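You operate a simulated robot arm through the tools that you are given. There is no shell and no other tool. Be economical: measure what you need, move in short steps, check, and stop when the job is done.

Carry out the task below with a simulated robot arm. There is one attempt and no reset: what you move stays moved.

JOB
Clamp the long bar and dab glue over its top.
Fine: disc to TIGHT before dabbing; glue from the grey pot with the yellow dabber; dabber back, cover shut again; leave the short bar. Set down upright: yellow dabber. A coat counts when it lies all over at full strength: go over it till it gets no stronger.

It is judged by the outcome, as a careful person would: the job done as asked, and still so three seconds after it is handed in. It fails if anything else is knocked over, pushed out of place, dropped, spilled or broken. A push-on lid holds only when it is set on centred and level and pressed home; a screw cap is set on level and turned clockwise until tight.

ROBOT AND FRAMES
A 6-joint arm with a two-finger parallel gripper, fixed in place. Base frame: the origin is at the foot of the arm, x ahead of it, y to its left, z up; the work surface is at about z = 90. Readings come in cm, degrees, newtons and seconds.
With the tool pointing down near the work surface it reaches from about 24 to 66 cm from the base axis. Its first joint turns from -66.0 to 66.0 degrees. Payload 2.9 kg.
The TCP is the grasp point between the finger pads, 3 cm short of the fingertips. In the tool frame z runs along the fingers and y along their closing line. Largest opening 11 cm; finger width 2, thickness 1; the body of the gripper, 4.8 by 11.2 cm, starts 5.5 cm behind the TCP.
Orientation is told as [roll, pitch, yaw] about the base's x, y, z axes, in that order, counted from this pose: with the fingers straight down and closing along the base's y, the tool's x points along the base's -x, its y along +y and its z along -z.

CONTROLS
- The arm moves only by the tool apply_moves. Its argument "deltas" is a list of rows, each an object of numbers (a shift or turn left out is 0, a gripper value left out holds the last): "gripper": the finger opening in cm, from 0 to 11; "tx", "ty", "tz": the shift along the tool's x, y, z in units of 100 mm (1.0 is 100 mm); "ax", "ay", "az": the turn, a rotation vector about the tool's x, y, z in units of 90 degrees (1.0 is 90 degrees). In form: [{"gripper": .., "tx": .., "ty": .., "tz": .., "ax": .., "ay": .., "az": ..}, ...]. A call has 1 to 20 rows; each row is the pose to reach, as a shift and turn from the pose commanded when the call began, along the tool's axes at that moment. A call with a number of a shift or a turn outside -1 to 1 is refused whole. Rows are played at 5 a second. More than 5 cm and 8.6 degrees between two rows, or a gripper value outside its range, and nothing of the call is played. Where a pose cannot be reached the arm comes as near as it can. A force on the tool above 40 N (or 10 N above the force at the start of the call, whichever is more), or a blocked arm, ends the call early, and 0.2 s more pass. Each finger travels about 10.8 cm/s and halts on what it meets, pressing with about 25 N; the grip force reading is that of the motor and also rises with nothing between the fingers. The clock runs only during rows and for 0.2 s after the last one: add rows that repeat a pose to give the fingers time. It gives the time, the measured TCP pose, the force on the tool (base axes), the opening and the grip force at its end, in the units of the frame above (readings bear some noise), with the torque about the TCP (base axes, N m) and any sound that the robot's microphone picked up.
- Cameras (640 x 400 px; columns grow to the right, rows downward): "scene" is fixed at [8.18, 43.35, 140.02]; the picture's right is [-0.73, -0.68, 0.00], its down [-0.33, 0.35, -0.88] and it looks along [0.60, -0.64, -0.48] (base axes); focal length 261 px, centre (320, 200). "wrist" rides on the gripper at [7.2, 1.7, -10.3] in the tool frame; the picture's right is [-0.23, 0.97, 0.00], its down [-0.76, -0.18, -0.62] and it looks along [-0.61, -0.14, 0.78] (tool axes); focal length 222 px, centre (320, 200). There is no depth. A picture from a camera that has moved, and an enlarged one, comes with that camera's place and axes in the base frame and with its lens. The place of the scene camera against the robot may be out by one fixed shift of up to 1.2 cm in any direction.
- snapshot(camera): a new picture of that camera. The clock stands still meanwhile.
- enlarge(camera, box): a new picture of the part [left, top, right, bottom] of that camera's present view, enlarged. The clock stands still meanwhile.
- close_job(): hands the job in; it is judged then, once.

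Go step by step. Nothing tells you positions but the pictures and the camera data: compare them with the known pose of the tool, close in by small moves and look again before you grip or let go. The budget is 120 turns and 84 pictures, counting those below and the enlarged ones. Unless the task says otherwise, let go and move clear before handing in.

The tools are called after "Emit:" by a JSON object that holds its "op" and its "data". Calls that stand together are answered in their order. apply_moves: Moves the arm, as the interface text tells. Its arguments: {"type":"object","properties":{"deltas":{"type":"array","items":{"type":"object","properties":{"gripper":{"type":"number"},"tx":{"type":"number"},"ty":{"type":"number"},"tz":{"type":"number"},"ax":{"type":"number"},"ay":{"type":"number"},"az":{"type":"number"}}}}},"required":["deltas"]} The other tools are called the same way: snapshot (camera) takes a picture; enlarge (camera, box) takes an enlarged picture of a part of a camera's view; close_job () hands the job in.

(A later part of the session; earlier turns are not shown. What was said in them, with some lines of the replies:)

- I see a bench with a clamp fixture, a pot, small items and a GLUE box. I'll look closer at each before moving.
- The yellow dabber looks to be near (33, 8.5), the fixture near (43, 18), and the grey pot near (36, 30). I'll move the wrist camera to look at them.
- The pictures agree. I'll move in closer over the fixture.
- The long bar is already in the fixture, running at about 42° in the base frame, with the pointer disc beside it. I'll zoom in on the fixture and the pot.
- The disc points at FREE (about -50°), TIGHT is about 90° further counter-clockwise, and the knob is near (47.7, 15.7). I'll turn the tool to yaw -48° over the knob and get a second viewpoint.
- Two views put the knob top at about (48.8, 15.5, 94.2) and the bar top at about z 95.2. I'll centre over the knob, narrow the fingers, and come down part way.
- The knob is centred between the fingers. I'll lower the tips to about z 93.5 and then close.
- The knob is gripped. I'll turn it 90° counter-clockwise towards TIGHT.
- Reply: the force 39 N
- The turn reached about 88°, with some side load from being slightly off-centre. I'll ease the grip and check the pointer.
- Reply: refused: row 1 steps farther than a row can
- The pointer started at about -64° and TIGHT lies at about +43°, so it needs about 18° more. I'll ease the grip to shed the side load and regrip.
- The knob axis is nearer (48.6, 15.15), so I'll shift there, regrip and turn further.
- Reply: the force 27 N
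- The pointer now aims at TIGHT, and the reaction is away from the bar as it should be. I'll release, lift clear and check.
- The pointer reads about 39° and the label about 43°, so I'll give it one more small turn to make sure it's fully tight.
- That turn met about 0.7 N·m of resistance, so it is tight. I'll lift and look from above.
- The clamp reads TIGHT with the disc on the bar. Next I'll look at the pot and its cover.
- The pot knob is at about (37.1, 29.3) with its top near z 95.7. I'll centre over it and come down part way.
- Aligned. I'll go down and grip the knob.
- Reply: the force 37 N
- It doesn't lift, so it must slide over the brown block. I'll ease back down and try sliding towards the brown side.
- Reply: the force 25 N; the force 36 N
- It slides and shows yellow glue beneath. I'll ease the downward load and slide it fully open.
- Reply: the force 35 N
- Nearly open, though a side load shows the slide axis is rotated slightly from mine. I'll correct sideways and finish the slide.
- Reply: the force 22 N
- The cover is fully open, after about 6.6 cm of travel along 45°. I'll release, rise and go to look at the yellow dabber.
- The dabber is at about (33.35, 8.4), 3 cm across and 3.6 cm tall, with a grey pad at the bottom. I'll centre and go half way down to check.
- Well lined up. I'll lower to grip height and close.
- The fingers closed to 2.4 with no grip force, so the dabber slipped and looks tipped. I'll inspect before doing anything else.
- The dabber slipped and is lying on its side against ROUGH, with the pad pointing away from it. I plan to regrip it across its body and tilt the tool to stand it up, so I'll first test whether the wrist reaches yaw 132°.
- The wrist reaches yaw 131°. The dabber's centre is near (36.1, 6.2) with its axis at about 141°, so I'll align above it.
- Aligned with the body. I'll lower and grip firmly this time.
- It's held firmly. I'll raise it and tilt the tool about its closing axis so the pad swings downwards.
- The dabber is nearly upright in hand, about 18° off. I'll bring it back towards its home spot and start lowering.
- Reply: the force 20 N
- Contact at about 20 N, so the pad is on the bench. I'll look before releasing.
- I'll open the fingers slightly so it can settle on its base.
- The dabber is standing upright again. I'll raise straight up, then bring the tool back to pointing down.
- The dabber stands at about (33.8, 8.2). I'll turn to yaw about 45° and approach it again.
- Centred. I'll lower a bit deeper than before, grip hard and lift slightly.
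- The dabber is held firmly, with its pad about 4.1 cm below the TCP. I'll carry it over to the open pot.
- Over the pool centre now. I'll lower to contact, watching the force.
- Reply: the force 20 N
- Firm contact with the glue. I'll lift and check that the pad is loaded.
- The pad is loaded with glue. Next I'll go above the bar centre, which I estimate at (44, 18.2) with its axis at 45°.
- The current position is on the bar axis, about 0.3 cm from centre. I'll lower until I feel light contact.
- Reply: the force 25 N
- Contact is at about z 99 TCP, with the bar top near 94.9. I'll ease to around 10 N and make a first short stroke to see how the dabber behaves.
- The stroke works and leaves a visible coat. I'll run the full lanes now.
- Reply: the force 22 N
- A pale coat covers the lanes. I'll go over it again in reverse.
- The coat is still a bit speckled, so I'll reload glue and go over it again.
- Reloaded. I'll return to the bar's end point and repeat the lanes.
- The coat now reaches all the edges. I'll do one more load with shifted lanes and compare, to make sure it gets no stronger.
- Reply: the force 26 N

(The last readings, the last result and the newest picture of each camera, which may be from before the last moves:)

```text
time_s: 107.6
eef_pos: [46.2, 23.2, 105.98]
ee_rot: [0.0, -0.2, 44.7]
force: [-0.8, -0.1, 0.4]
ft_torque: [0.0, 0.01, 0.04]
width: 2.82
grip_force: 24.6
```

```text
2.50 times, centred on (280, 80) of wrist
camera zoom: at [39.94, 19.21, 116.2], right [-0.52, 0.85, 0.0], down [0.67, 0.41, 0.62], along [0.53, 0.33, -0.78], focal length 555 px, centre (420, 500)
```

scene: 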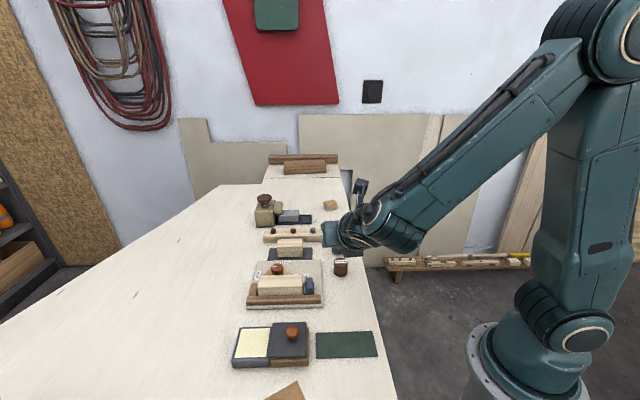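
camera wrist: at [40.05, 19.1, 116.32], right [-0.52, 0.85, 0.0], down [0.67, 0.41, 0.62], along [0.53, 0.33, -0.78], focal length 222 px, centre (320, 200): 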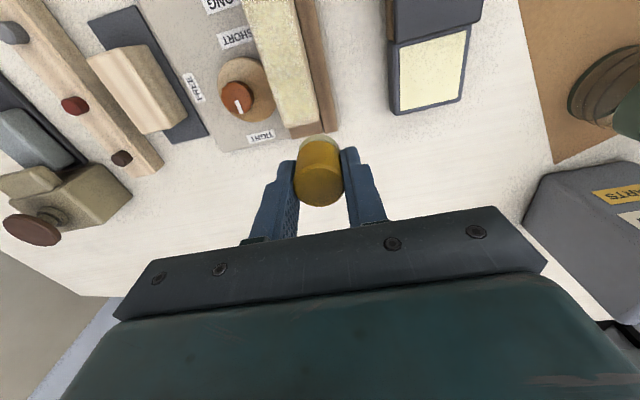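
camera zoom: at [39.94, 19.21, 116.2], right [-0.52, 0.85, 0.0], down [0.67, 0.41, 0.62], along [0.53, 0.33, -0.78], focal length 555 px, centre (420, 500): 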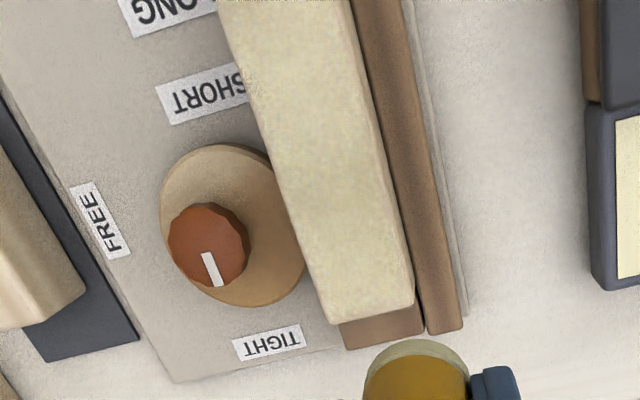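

Emit:
{"op": "enlarge", "data": {"camera": "scene", "box": [255, 272, 307, 292]}}

```text
12.31 times, centred on (281, 282) of scene
camera zoom: at [8.18, 43.35, 140.02], right [-0.73, -0.68, 0.0], down [-0.33, 0.35, -0.88], along [0.6, -0.64, -0.48], focal length 3211 px, centre (800, -809)
```

zoom: 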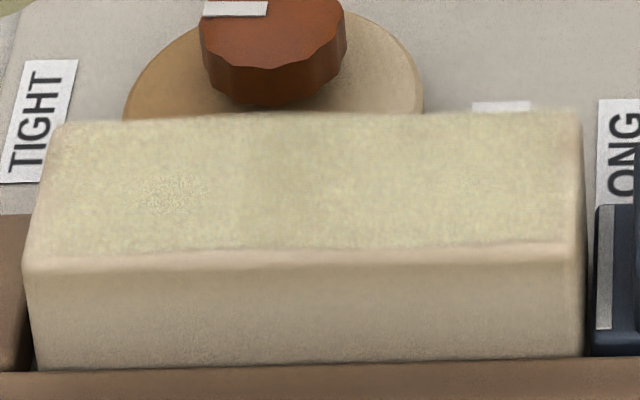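

The coat looks even out to the rounded edges. Contact faded on the last lanes, so I'll do one more loaded pass at a slightly lower height to confirm it gets no stronger.

Emit:
{"op": "apply_moves", "data": {"deltas": [{"tx": 0.05, "ty": 0.3}, {"tx": 0.1, "ty": 0.6}, {"tx": 0.15, "ty": 0.95}]}}

Emit:
{"op": "apply_moves", "data": {"deltas": [{"tx": 0.03, "ty": 0.15}, {"tx": 0.03, "ty": 0.15, "tz": 0.3}, {"tx": 0.03, "ty": 0.15, "tz": 0.6}, {"tx": 0.03, "ty": 0.15, "tz": 0.85}, {"tx": 0.03, "ty": 0.15, "tz": 0.93}, {"tx": 0.03, "ty": 0.15, "tz": 0.96}]}}

Emit:
{"op": "apply_moves", "data": {"deltas": [{"tz": -0.3}, {"tz": -0.6}, {"tz": -0.8}, {"tz": -0.8, "ty": -0.3}, {"tz": -0.8, "ty": -0.6}, {"tz": -0.8, "ty": -0.95}]}}

Emit:
{"op": "apply_moves", "data": {"deltas": [{"tx": -0.09, "ty": -0.25}, {"tx": -0.09, "ty": -0.25, "tz": 0.3}, {"tx": -0.09, "ty": -0.25, "tz": 0.5}, {"tx": -0.09, "ty": -0.25, "tz": 0.557}]}}

```text
time_s: 108.4
eef_pos: [38.55, 28.89, 105.74]
ee_rot: [0.0, -0.1, 44.7]
force: [-0.4, -0.6, 0.2]
ft_torque: [-0.04, -0.01, -0.03]
width: 2.82
grip_force: 24.8
```

```text
time_s: 109.8
eef_pos: [37.31, 29.72, 96.31]
ee_rot: [0.0, -0.1, 44.8]
force: [-1.6, -0.9, 3.3]
ft_torque: [0.01, -0.03, 0.0]
width: 2.84
grip_force: 24.2
```

```text
time_s: 111.2
eef_pos: [44.07, 22.9, 104.28]
ee_rot: [0.0, -0.1, 44.7]
force: [-0.5, 0.7, -0.2]
ft_torque: [0.03, 0.0, -0.01]
width: 2.82
grip_force: 25.4
```

```text
time_s: 112.2
eef_pos: [46.5, 21.83, 98.89]
ee_rot: [0.0, -0.1, 44.7]
force: [-0.2, -0.4, 2.8]
ft_torque: [0.0, 0.01, 0.02]
width: 2.84
grip_force: 24.7
```

Emit:
{"op": "apply_moves", "data": {"deltas": [{"tz": 0.012}, {"tz": 0.012, "tx": 0.1}, {"tz": 0.012, "tx": 0.2, "ty": 0.003}, {"tz": 0.012, "tx": 0.3, "ty": 0.006}, {"tz": 0.012, "tx": 0.4, "ty": 0.009}, {"tz": 0.012, "tx": 0.5, "ty": 0.012}, {"tz": 0.012, "tx": 0.6, "ty": 0.015}, {"tz": 0.012, "tx": 0.7, "ty": 0.017}, {"tz": 0.012, "tx": 0.8, "ty": 0.02}, {"tz": 0.012, "tx": 0.89, "ty": 0.02}, {"tz": 0.012, "tx": 0.89, "ty": -0.04}, {"tz": 0.012, "tx": 0.89, "ty": -0.1}, {"tz": 0.012, "tx": 0.78, "ty": -0.1}, {"tz": 0.012, "tx": 0.67, "ty": -0.1}, {"tz": 0.012, "tx": 0.56, "ty": -0.1}, {"tz": 0.012, "tx": 0.44, "ty": -0.1}, {"tz": 0.012, "tx": 0.32, "ty": -0.1}, {"tz": 0.012, "tx": 0.2, "ty": -0.1}, {"tz": 0.012, "tx": 0.1, "ty": -0.1}, {"tz": 0.012, "tx": 0.0, "ty": -0.1}]}}

Emit:
{"op": "apply_moves", "data": {"deltas": [{"tz": 0.006, "ty": -0.05}, {"tz": 0.006, "ty": -0.1}, {"tz": 0.006, "tx": 0.1, "ty": -0.1}, {"tz": 0.006, "tx": 0.2, "ty": -0.097}, {"tz": 0.006, "tx": 0.3, "ty": -0.094}, {"tz": 0.006, "tx": 0.4, "ty": -0.091}, {"tz": 0.006, "tx": 0.5, "ty": -0.088}, {"tz": 0.006, "tx": 0.6, "ty": -0.085}, {"tz": 0.006, "tx": 0.7, "ty": -0.083}, {"tz": 0.006, "tx": 0.8, "ty": -0.08}, {"tz": 0.006, "tx": 0.89, "ty": -0.08}, {"tz": 0.006, "tx": 0.78, "ty": -0.083}, {"tz": 0.006, "tx": 0.67, "ty": -0.085}, {"tz": 0.006, "tx": 0.56, "ty": -0.088}, {"tz": 0.006, "tx": 0.46, "ty": -0.09}, {"tz": 0.006, "tx": 0.36, "ty": -0.093}, {"tz": 0.006, "tx": 0.26, "ty": -0.096}, {"tz": 0.006, "tx": 0.16, "ty": -0.1}, {"tz": 0.006, "tx": 0.06, "ty": -0.1}, {"tz": 0.006, "tx": 0.0, "ty": -0.1}]}}

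Emit:
{"op": "apply_moves", "data": {"deltas": [{"tz": 0.006, "ty": 0.1}, {"tz": 0.006, "ty": 0.2}, {"tz": 0.006, "tx": 0.1, "ty": 0.2}, {"tz": 0.006, "tx": 0.2, "ty": 0.203}, {"tz": 0.006, "tx": 0.3, "ty": 0.206}, {"tz": 0.006, "tx": 0.4, "ty": 0.209}, {"tz": 0.006, "tx": 0.5, "ty": 0.212}, {"tz": 0.006, "tx": 0.6, "ty": 0.215}, {"tz": 0.006, "tx": 0.7, "ty": 0.217}, {"tz": 0.006, "tx": 0.8, "ty": 0.22}, {"tz": 0.006, "tx": 0.89, "ty": 0.22}, {"tz": 0.006, "tx": 0.89, "ty": 0.16}, {"tz": 0.006, "tx": 0.89, "ty": 0.1}, {"tz": 0.006, "tx": 0.77, "ty": 0.1}, {"tz": 0.006, "tx": 0.66, "ty": 0.1}, {"tz": 0.006, "tx": 0.54, "ty": 0.1}, {"tz": 0.006, "tx": 0.42, "ty": 0.1}, {"tz": 0.006, "tx": 0.28, "ty": 0.1}, {"tz": 0.006, "tx": 0.14, "ty": 0.1}, {"tz": 0.006, "tx": 0.0, "ty": 0.1}]}}

Emit:
{"op": "apply_moves", "data": {"deltas": [{"tz": -0.1}, {"tz": -0.4}, {"tz": -0.7, "tx": -0.1, "ty": 0.1}]}}

Emit:
{"op": "enlarge", "data": {"camera": "scene", "box": [255, 272, 307, 292]}}

Emit:
{"op": "snapshot", "data": {"camera": "wrist"}}

```text
time_s: 116.4
eef_pos: [47.04, 21.13, 98.57]
ee_rot: [0.0, 0.0, 44.6]
force: [-1.8, -2.6, 8.5]
ft_torque: [-0.14, 0.06, -0.02]
width: 2.83
grip_force: 24.7
```

```text
time_s: 120.6
eef_pos: [47.89, 20.38, 98.57]
ee_rot: [0.0, 0.1, 44.7]
force: [-0.7, 0.1, 0.0]
ft_torque: [0.0, 0.01, -0.02]
width: 2.83
grip_force: 25.0
```

```text
time_s: 124.8
eef_pos: [47.0, 21.18, 98.56]
ee_rot: [0.1, -0.1, 44.6]
force: [0.3, 0.7, -0.3]
ft_torque: [0.0, 0.01, 0.03]
width: 2.86
grip_force: 25.4
```

```text
time_s: 125.6
eef_pos: [46.98, 22.55, 105.43]
ee_rot: [0.0, 0.1, 44.7]
force: [-0.1, -0.7, 0.0]
ft_torque: [0.01, 0.02, 0.02]
width: 2.82
grip_force: 25.2
```

```text
12.31 times, centred on (281, 282) of scene
camera zoom: at [8.18, 43.35, 140.02], right [-0.73, -0.68, 0.0], down [-0.33, 0.35, -0.88], along [0.6, -0.64, -0.48], focal length 3211 px, centre (800, -809)
```

zoom: 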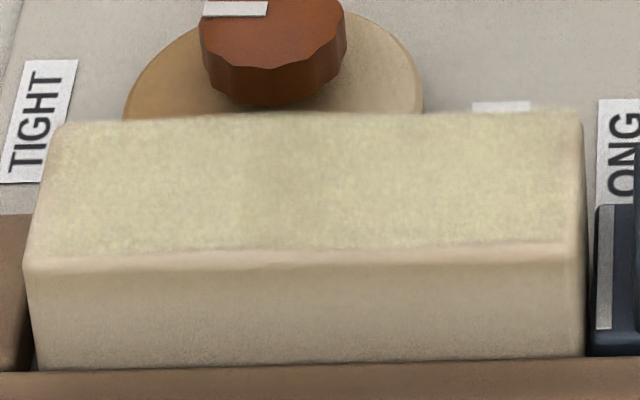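

```text
16 pictures are left
camera wrist: at [40.68, 18.63, 115.82], right [-0.52, 0.85, 0.0], down [0.67, 0.41, 0.62], along [0.53, 0.33, -0.78], focal length 222 px, centre (320, 200)
```

wrist: 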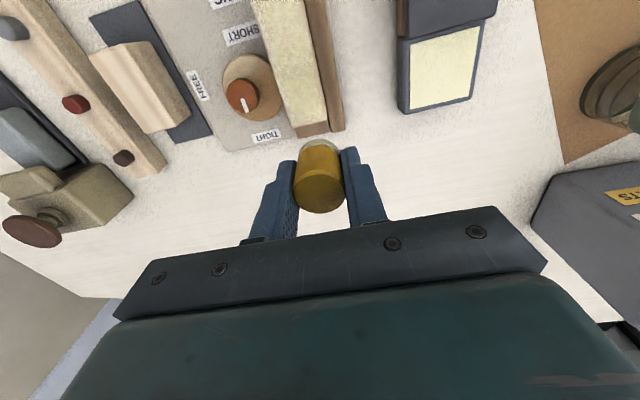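

No visible change now, so the coat is even and at full strength. I'll carry the dabber back to its home at about (33.4, 8.5).

Emit:
{"op": "apply_moves", "data": {"deltas": [{"tx": 0.32}, {"tx": 0.64}, {"tx": 0.97, "ty": -0.02}]}}

Emit:
{"op": "apply_moves", "data": {"deltas": [{"tx": 0.32}, {"tx": 0.64}, {"tx": 0.97, "ty": -0.02}, {"tx": 0.97, "ty": -0.02, "tz": 0.4}, {"tx": 0.97, "ty": -0.02, "tz": 0.8}, {"tx": 0.97, "ty": -0.02, "tz": 1.0}]}}

Emit:
{"op": "enlarge", "data": {"camera": "scene", "box": [300, 230, 390, 310]}}

```text
time_s: 126.4
eef_pos: [40.19, 15.55, 105.42]
ee_rot: [-0.1, -0.1, 44.8]
force: [-0.2, -1.2, 0.5]
ft_torque: [-0.01, -0.02, 0.02]
width: 2.82
grip_force: 25.7
```

```text
time_s: 127.8
eef_pos: [33.6, 8.56, 95.36]
ee_rot: [0.0, -0.2, 44.7]
force: [-1.2, -0.1, 0.7]
ft_torque: [-0.04, 0.03, 0.01]
width: 2.82
grip_force: 25.3
```

```text
5.00 times, centred on (345, 270) of scene
camera zoom: at [8.18, 43.35, 140.02], right [-0.73, -0.68, 0.0], down [-0.33, 0.35, -0.88], along [0.6, -0.64, -0.48], focal length 1305 px, centre (195, -150)
```

zoom: 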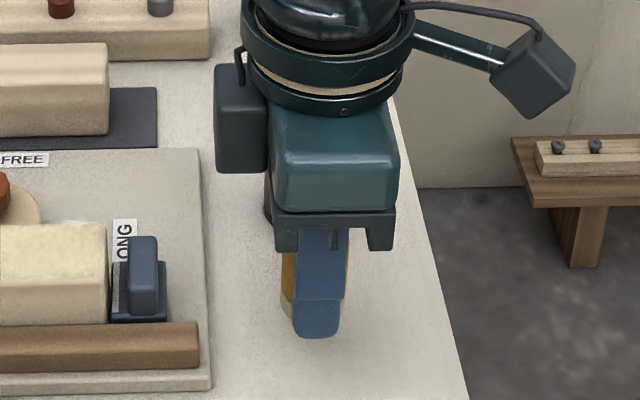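

Emit:
{"op": "apply_moves", "data": {"deltas": [{"tz": 0.07}, {"tz": 0.14}]}}

Emit:
{"op": "apply_moves", "data": {"deltas": [{"tz": 0.015}, {"tz": 0.025}]}}

Emit:
{"op": "apply_moves", "data": {"deltas": [{"tz": 0.01}, {"tz": 0.015}]}}

```text
time_s: 128.4
eef_pos: [33.61, 8.68, 93.96]
ee_rot: [0.0, -0.1, 44.7]
force: [-0.2, -0.2, -0.5]
ft_torque: [-0.01, 0.02, 0.01]
width: 2.83
grip_force: 25.2
```

```text
time_s: 129.0
eef_pos: [33.57, 8.74, 93.77]
ee_rot: [0.0, -0.1, 44.8]
force: [-1.2, 0.0, -1.3]
ft_torque: [-0.01, 0.03, 0.0]
width: 2.82
grip_force: 25.2
```

```text
time_s: 129.6
eef_pos: [33.52, 8.59, 93.51]
ee_rot: [0.0, -0.2, 44.7]
force: [0.9, 0.5, 0.0]
ft_torque: [-0.01, -0.02, -0.04]
width: 2.84
grip_force: 25.0
```

Emit:
{"op": "apply_moves", "data": {"deltas": [{"tz": 0.01}, {"tz": 0.014}]}}

Emit:
{"op": "enlarge", "data": {"camera": "wrist", "box": [220, 80, 420, 220]}}

```text
time_s: 130.2
eef_pos: [33.49, 8.67, 93.43]
ee_rot: [0.0, 0.0, 44.6]
force: [0.1, 0.5, -0.8]
ft_torque: [0.02, 0.0, -0.01]
width: 2.82
grip_force: 24.8
```

```text
2.86 times, centred on (320, 150) of wrist
camera zoom: at [27.22, 4.72, 103.8], right [-0.52, 0.85, 0.0], down [0.67, 0.41, 0.62], along [0.53, 0.33, -0.78], focal length 635 px, centre (320, 343)
```

zoom: 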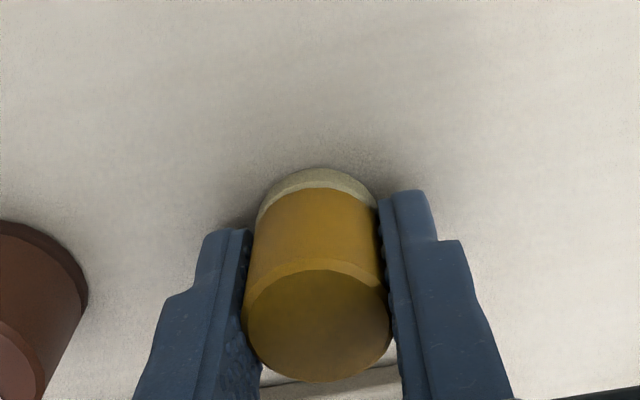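

Emit:
{"op": "apply_moves", "data": {"deltas": [{"tz": 0.006}, {"tz": 0.012}]}}

Emit:
{"op": "apply_moves", "data": {"deltas": [{"tz": 0.006}, {"tz": 0.012}]}}

```text
time_s: 130.8
eef_pos: [33.58, 8.71, 93.51]
ee_rot: [0.0, 0.0, 44.6]
force: [-4.0, -0.9, 13.6]
ft_torque: [-0.04, 0.16, -0.02]
width: 2.81
grip_force: 25.3
```

```text
time_s: 131.4
eef_pos: [33.55, 8.68, 93.27]
ee_rot: [-0.1, -0.2, 44.7]
force: [-2.6, 0.3, 19.7]
ft_torque: [0.0, 0.1, -0.02]
width: 2.83
grip_force: 25.0
```

The pad is seated on the bench. I'll release, raise straight up and check that it stands.

Emit:
{"op": "apply_moves", "data": {"deltas": [{"gripper": 3.4, "tz": -0.005}, {"gripper": 4.2, "tz": -0.01}, {"gripper": 5.2, "tz": -0.03}, {"gripper": 5.2, "tz": -0.3}, {"gripper": 5.2, "tz": -0.7}, {"gripper": 5.2, "tz": -1.0}]}}

Emit:
{"op": "snapshot", "data": {"camera": "wrist"}}

```text
time_s: 132.8
eef_pos: [33.56, 8.64, 103.22]
ee_rot: [0.1, 0.0, 44.7]
force: [-0.9, -0.1, -0.1]
ft_torque: [0.02, 0.02, 0.02]
width: 5.2
grip_force: 0.0
```

```text
13 pictures are left
camera wrist: at [27.2, 4.67, 113.6], right [-0.52, 0.85, 0.0], down [0.67, 0.41, 0.62], along [0.53, 0.33, -0.78], focal length 222 px, centre (320, 200)
```

wrist: 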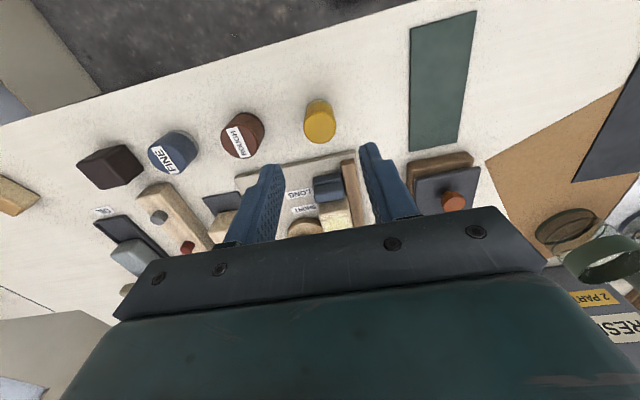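

The dabber stands upright at home. Next I'll go to the cover knob at about (32.55, 24.8) to slide it shut.

Emit:
{"op": "apply_moves", "data": {"deltas": [{"tx": -0.18, "ty": 0.2, "tz": -0.15}, {"tx": -0.36, "ty": 0.4, "tz": -0.15}, {"tx": -0.53, "ty": 0.608, "tz": -0.15}]}}

Emit:
{"op": "apply_moves", "data": {"deltas": [{"tx": -0.18, "ty": 0.2}, {"tx": -0.36, "ty": 0.4}, {"tx": -0.53, "ty": 0.608}, {"tx": -0.53, "ty": 0.608, "tz": 0.25}]}}

Emit:
{"op": "enlarge", "data": {"camera": "wrist", "box": [220, 60, 420, 220]}}

```text
time_s: 133.6
eef_pos: [32.92, 16.7, 104.78]
ee_rot: [0.1, 0.0, 44.6]
force: [0.1, 0.4, -0.4]
ft_torque: [0.04, -0.03, -0.02]
width: 5.23
grip_force: 0.1
```

```text
time_s: 134.6
eef_pos: [32.68, 24.77, 102.26]
ee_rot: [0.0, -0.2, 44.8]
force: [-0.3, 0.7, -0.3]
ft_torque: [0.01, 0.03, 0.01]
width: 5.2
grip_force: 0.1
```

```text
2.50 times, centred on (320, 140) of wrist
camera zoom: at [26.27, 20.77, 112.52], right [-0.52, 0.85, 0.0], down [0.67, 0.41, 0.62], along [0.53, 0.33, -0.78], focal length 555 px, centre (320, 350)
```

zoom: 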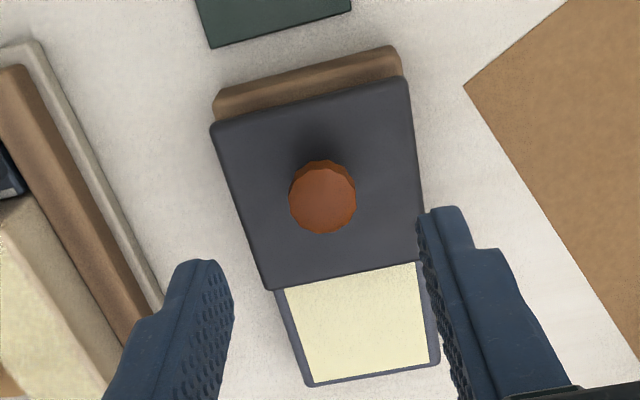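

Emit:
{"op": "apply_moves", "data": {"deltas": [{"tz": 0.25}, {"tz": 0.42}, {"tz": 0.48}, {"tz": 0.48}]}}

Emit:
{"op": "apply_moves", "data": {"deltas": [{"gripper": 1}, {"gripper": 1}, {"gripper": 1}, {"gripper": 1}]}}

Emit:
{"op": "apply_moves", "data": {"deltas": [{"tx": -0.04}, {"tx": -0.12}, {"tx": -0.22}, {"tx": -0.32}]}}

```text
time_s: 135.6
eef_pos: [32.67, 24.82, 97.32]
ee_rot: [0.0, -0.1, 44.6]
force: [0.3, 0.4, 0.0]
ft_torque: [0.0, 0.01, 0.0]
width: 5.2
grip_force: 0.1
```

```text
time_s: 136.6
eef_pos: [32.5, 24.71, 97.3]
ee_rot: [0.0, 0.0, 44.9]
force: [-3.5, 3.7, -4.2]
ft_torque: [0.32, -0.17, 0.05]
width: 2.12
grip_force: 45.2
```

```text
time_s: 137.6
eef_pos: [34.74, 27.02, 97.46]
ee_rot: [0.0, 0.1, 44.7]
force: [-5.1, 4.8, -17.2]
ft_torque: [0.62, -0.33, -0.05]
width: 2.1
grip_force: 45.3
```

Emit:
{"op": "apply_moves", "data": {"deltas": [{"tx": -0.08, "tz": 0.01}, {"tx": -0.18, "tz": 0.01}, {"tx": -0.28, "tz": 0.01}, {"tx": -0.33, "tz": 0.01}]}}

Emit:
{"op": "apply_moves", "data": {"deltas": [{"tx": -0.015}, {"tx": -0.03}]}}

Emit:
{"op": "enlarge", "data": {"camera": "scene", "box": [225, 305, 325, 375]}}

```text
time_s: 138.6
eef_pos: [37.22, 29.26, 97.38]
ee_rot: [0.0, 0.0, 44.6]
force: [-4.7, 3.0, -7.0]
ft_torque: [-0.46, 0.62, 0.0]
width: 2.09
grip_force: 44.7
```

```text
time_s: 139.2
eef_pos: [37.33, 29.38, 97.38]
ee_rot: [-0.1, 0.2, 44.7]
force: [-19.2, -9.3, 3.6]
ft_torque: [0.57, -0.33, 0.08]
width: 2.15
grip_force: 45.1
```

```text
5.71 times, centred on (275, 340) of scene
camera zoom: at [8.12, 43.32, 140.04], right [-0.73, -0.68, 0.0], down [-0.33, 0.35, -0.88], along [0.6, -0.64, -0.48], focal length 1491 px, centre (577, -600)
```

zoom: 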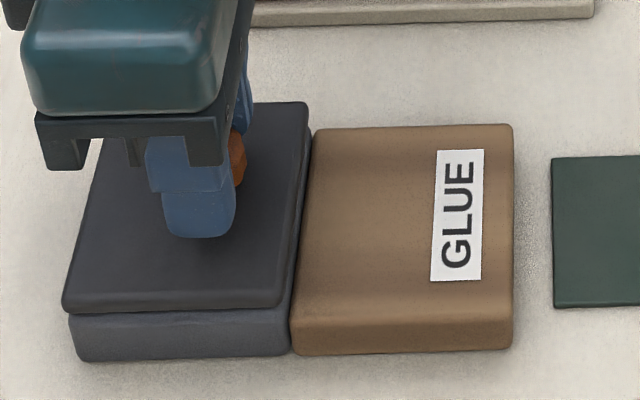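

The cover is shut and against its stop. I'll release, rise clear, and check everything.

Emit:
{"op": "apply_moves", "data": {"deltas": [{"gripper": 3.5}, {"gripper": 5}, {"gripper": 5, "tz": -0.3}, {"gripper": 5, "tz": -0.7}, {"gripper": 5, "tz": -1.0}]}}

Emit:
{"op": "apply_moves", "data": {"deltas": [{"tz": -0.4}, {"tz": -0.8}, {"tz": -0.9, "ty": 0.3}, {"tz": -0.9, "ty": 0.5}]}}

Emit:
{"op": "snapshot", "data": {"camera": "scene"}}

Emit:
{"op": "enlarge", "data": {"camera": "scene", "box": [220, 240, 400, 380]}}

Emit:
{"op": "enlarge", "data": {"camera": "scene", "box": [240, 180, 370, 260]}}

Emit:
{"op": "enlarge", "data": {"camera": "scene", "box": [240, 250, 330, 310]}}

```text
time_s: 140.4
eef_pos: [37.23, 29.6, 107.46]
ee_rot: [0.0, -0.1, 44.7]
force: [0.5, -0.2, -0.3]
ft_torque: [-0.01, -0.02, -0.02]
width: 5.0
grip_force: 0.0
```

```text
time_s: 141.4
eef_pos: [33.72, 33.12, 116.38]
ee_rot: [-0.1, 0.1, 44.8]
force: [-0.7, 1.3, -0.4]
ft_torque: [0.0, 0.0, 0.01]
width: 4.99
grip_force: 0.0
```

```text
10 pictures are left
```

scene: 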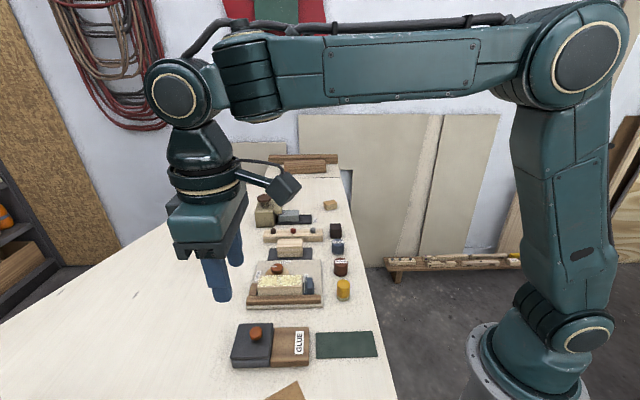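

```text
2.86 times, centred on (310, 310) of scene
camera zoom: at [8.18, 43.35, 140.02], right [-0.73, -0.68, 0.0], down [-0.33, 0.35, -0.88], along [0.6, -0.64, -0.48], focal length 746 px, centre (349, -114)
```

zoom: 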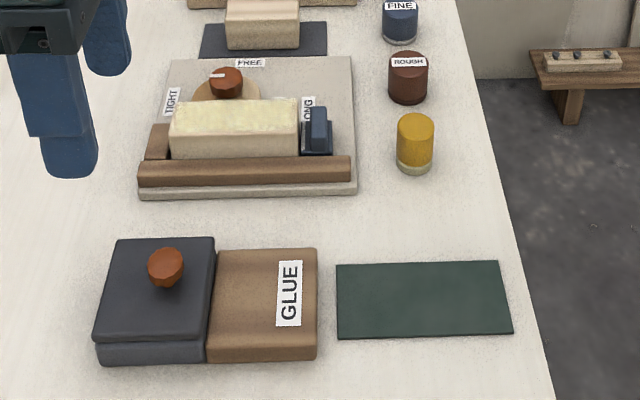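

```text
4.92 times, centred on (305, 220) of scene
camera zoom: at [8.18, 43.35, 140.02], right [-0.73, -0.68, 0.0], down [-0.33, 0.35, -0.88], along [0.6, -0.64, -0.48], focal length 1284 px, centre (394, 102)
```

zoom: 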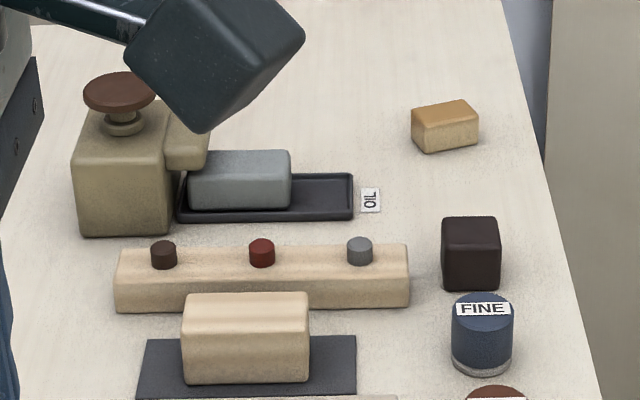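

```text
6.67 times, centred on (285, 280) of scene
camera zoom: at [8.18, 43.35, 140.02], right [-0.73, -0.68, 0.0], down [-0.33, 0.35, -0.88], along [0.6, -0.64, -0.48], focal length 1740 px, centre (553, -333)
```

zoom: 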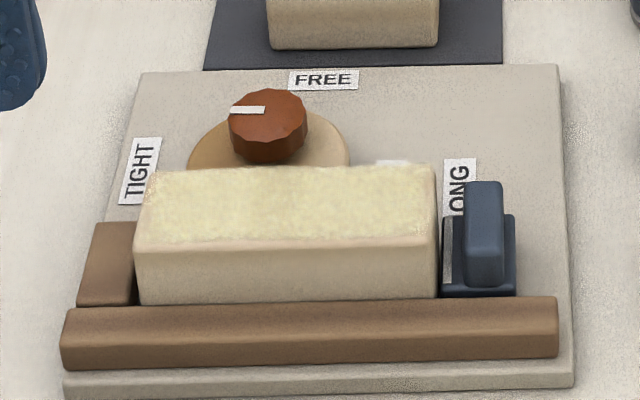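

Everything is in place: disc TIGHT, cover shut, dabber upright and ROUGH untouched. I'll take one close look at the coat's evenness before handing in.

Emit:
{"op": "apply_moves", "data": {"deltas": [{"tx": 0.1, "ty": -0.4, "tz": 0.1}, {"tx": 0.2, "ty": -0.8, "tz": 0.2}, {"tx": 0.25, "ty": -0.98, "tz": 0.2}]}}

Emit:
{"op": "apply_moves", "data": {"deltas": [{"tx": 0.1, "ty": -0.3, "tz": 0.2}, {"tx": 0.2, "ty": -0.57, "tz": 0.6}]}}

Emit:
{"op": "enlarge", "data": {"camera": "wrist", "box": [240, 20, 400, 180]}}

```text
time_s: 142.2
eef_pos: [39.03, 24.26, 114.24]
ee_rot: [0.0, 0.0, 44.7]
force: [-0.4, -0.7, 0.2]
ft_torque: [0.0, -0.03, 0.01]
width: 4.99
grip_force: 0.0
```

```text
time_s: 142.8
eef_pos: [41.52, 18.89, 108.35]
ee_rot: [0.0, 0.0, 44.8]
force: [0.7, -0.4, 0.7]
ft_torque: [0.01, -0.01, 0.0]
width: 5.0
grip_force: 0.1
```

```text
2.50 times, centred on (320, 100) of wrist
camera zoom: at [35.15, 14.92, 118.66], right [-0.52, 0.85, 0.0], down [0.67, 0.41, 0.62], along [0.53, 0.33, -0.78], focal length 555 px, centre (320, 450)
```

zoom: 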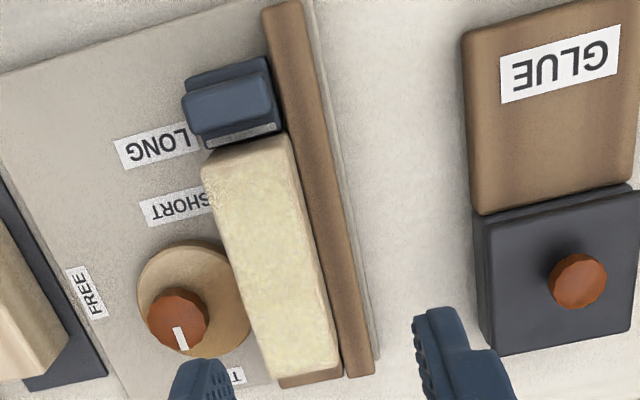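

Emit:
{"op": "enlarge", "data": {"camera": "wrist", "box": [280, 65, 350, 135]}}

Emit:
{"op": "enlarge", "data": {"camera": "wrist", "box": [285, 110, 345, 180]}}

```text
5.71 times, centred on (315, 100) of wrist
camera zoom: at [35.15, 14.92, 118.66], right [-0.52, 0.85, 0.0], down [0.67, 0.41, 0.62], along [0.53, 0.33, -0.78], focal length 1269 px, centre (349, 771)
```

zoom: 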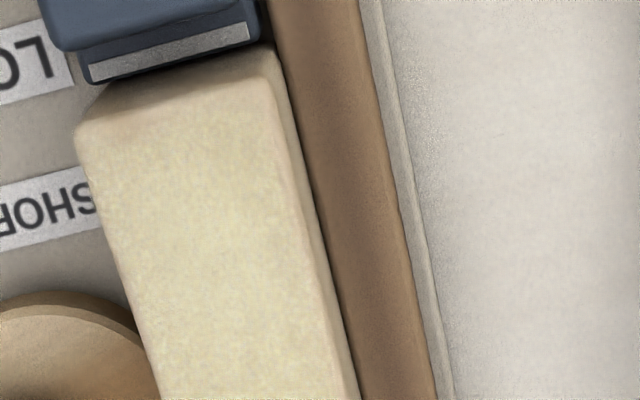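

```text
5.71 times, centred on (315, 145) of wrist
camera zoom: at [35.15, 14.92, 118.66], right [-0.52, 0.85, 0.0], down [0.67, 0.41, 0.62], along [0.53, 0.33, -0.78], focal length 1269 px, centre (349, 514)
```

zoom: 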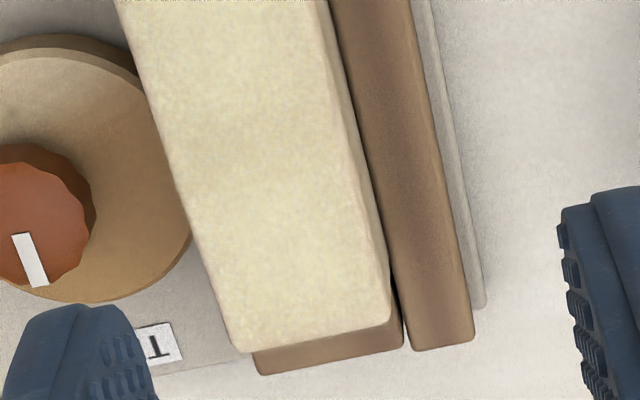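

The coat is even over the whole top, right to both ends, and the arm is clear of everything. I'm handing in.

Emit:
{"op": "close_job", "data": {}}

```text
The job is handed in.
```

The long bar is clamped with the disc at TIGHT, and its top has an even coat of glue. It got no visibly stronger on the last pass. The pot's cover is shut, the yellow dabber is back upright, and the short bar was left alone.

On my first try the dabber slipped out of the grip and fell against the ROUGH pad. I stood it back up before loading any glue. ROUGH looked unmoved, and nothing else was knocked over or spilled.
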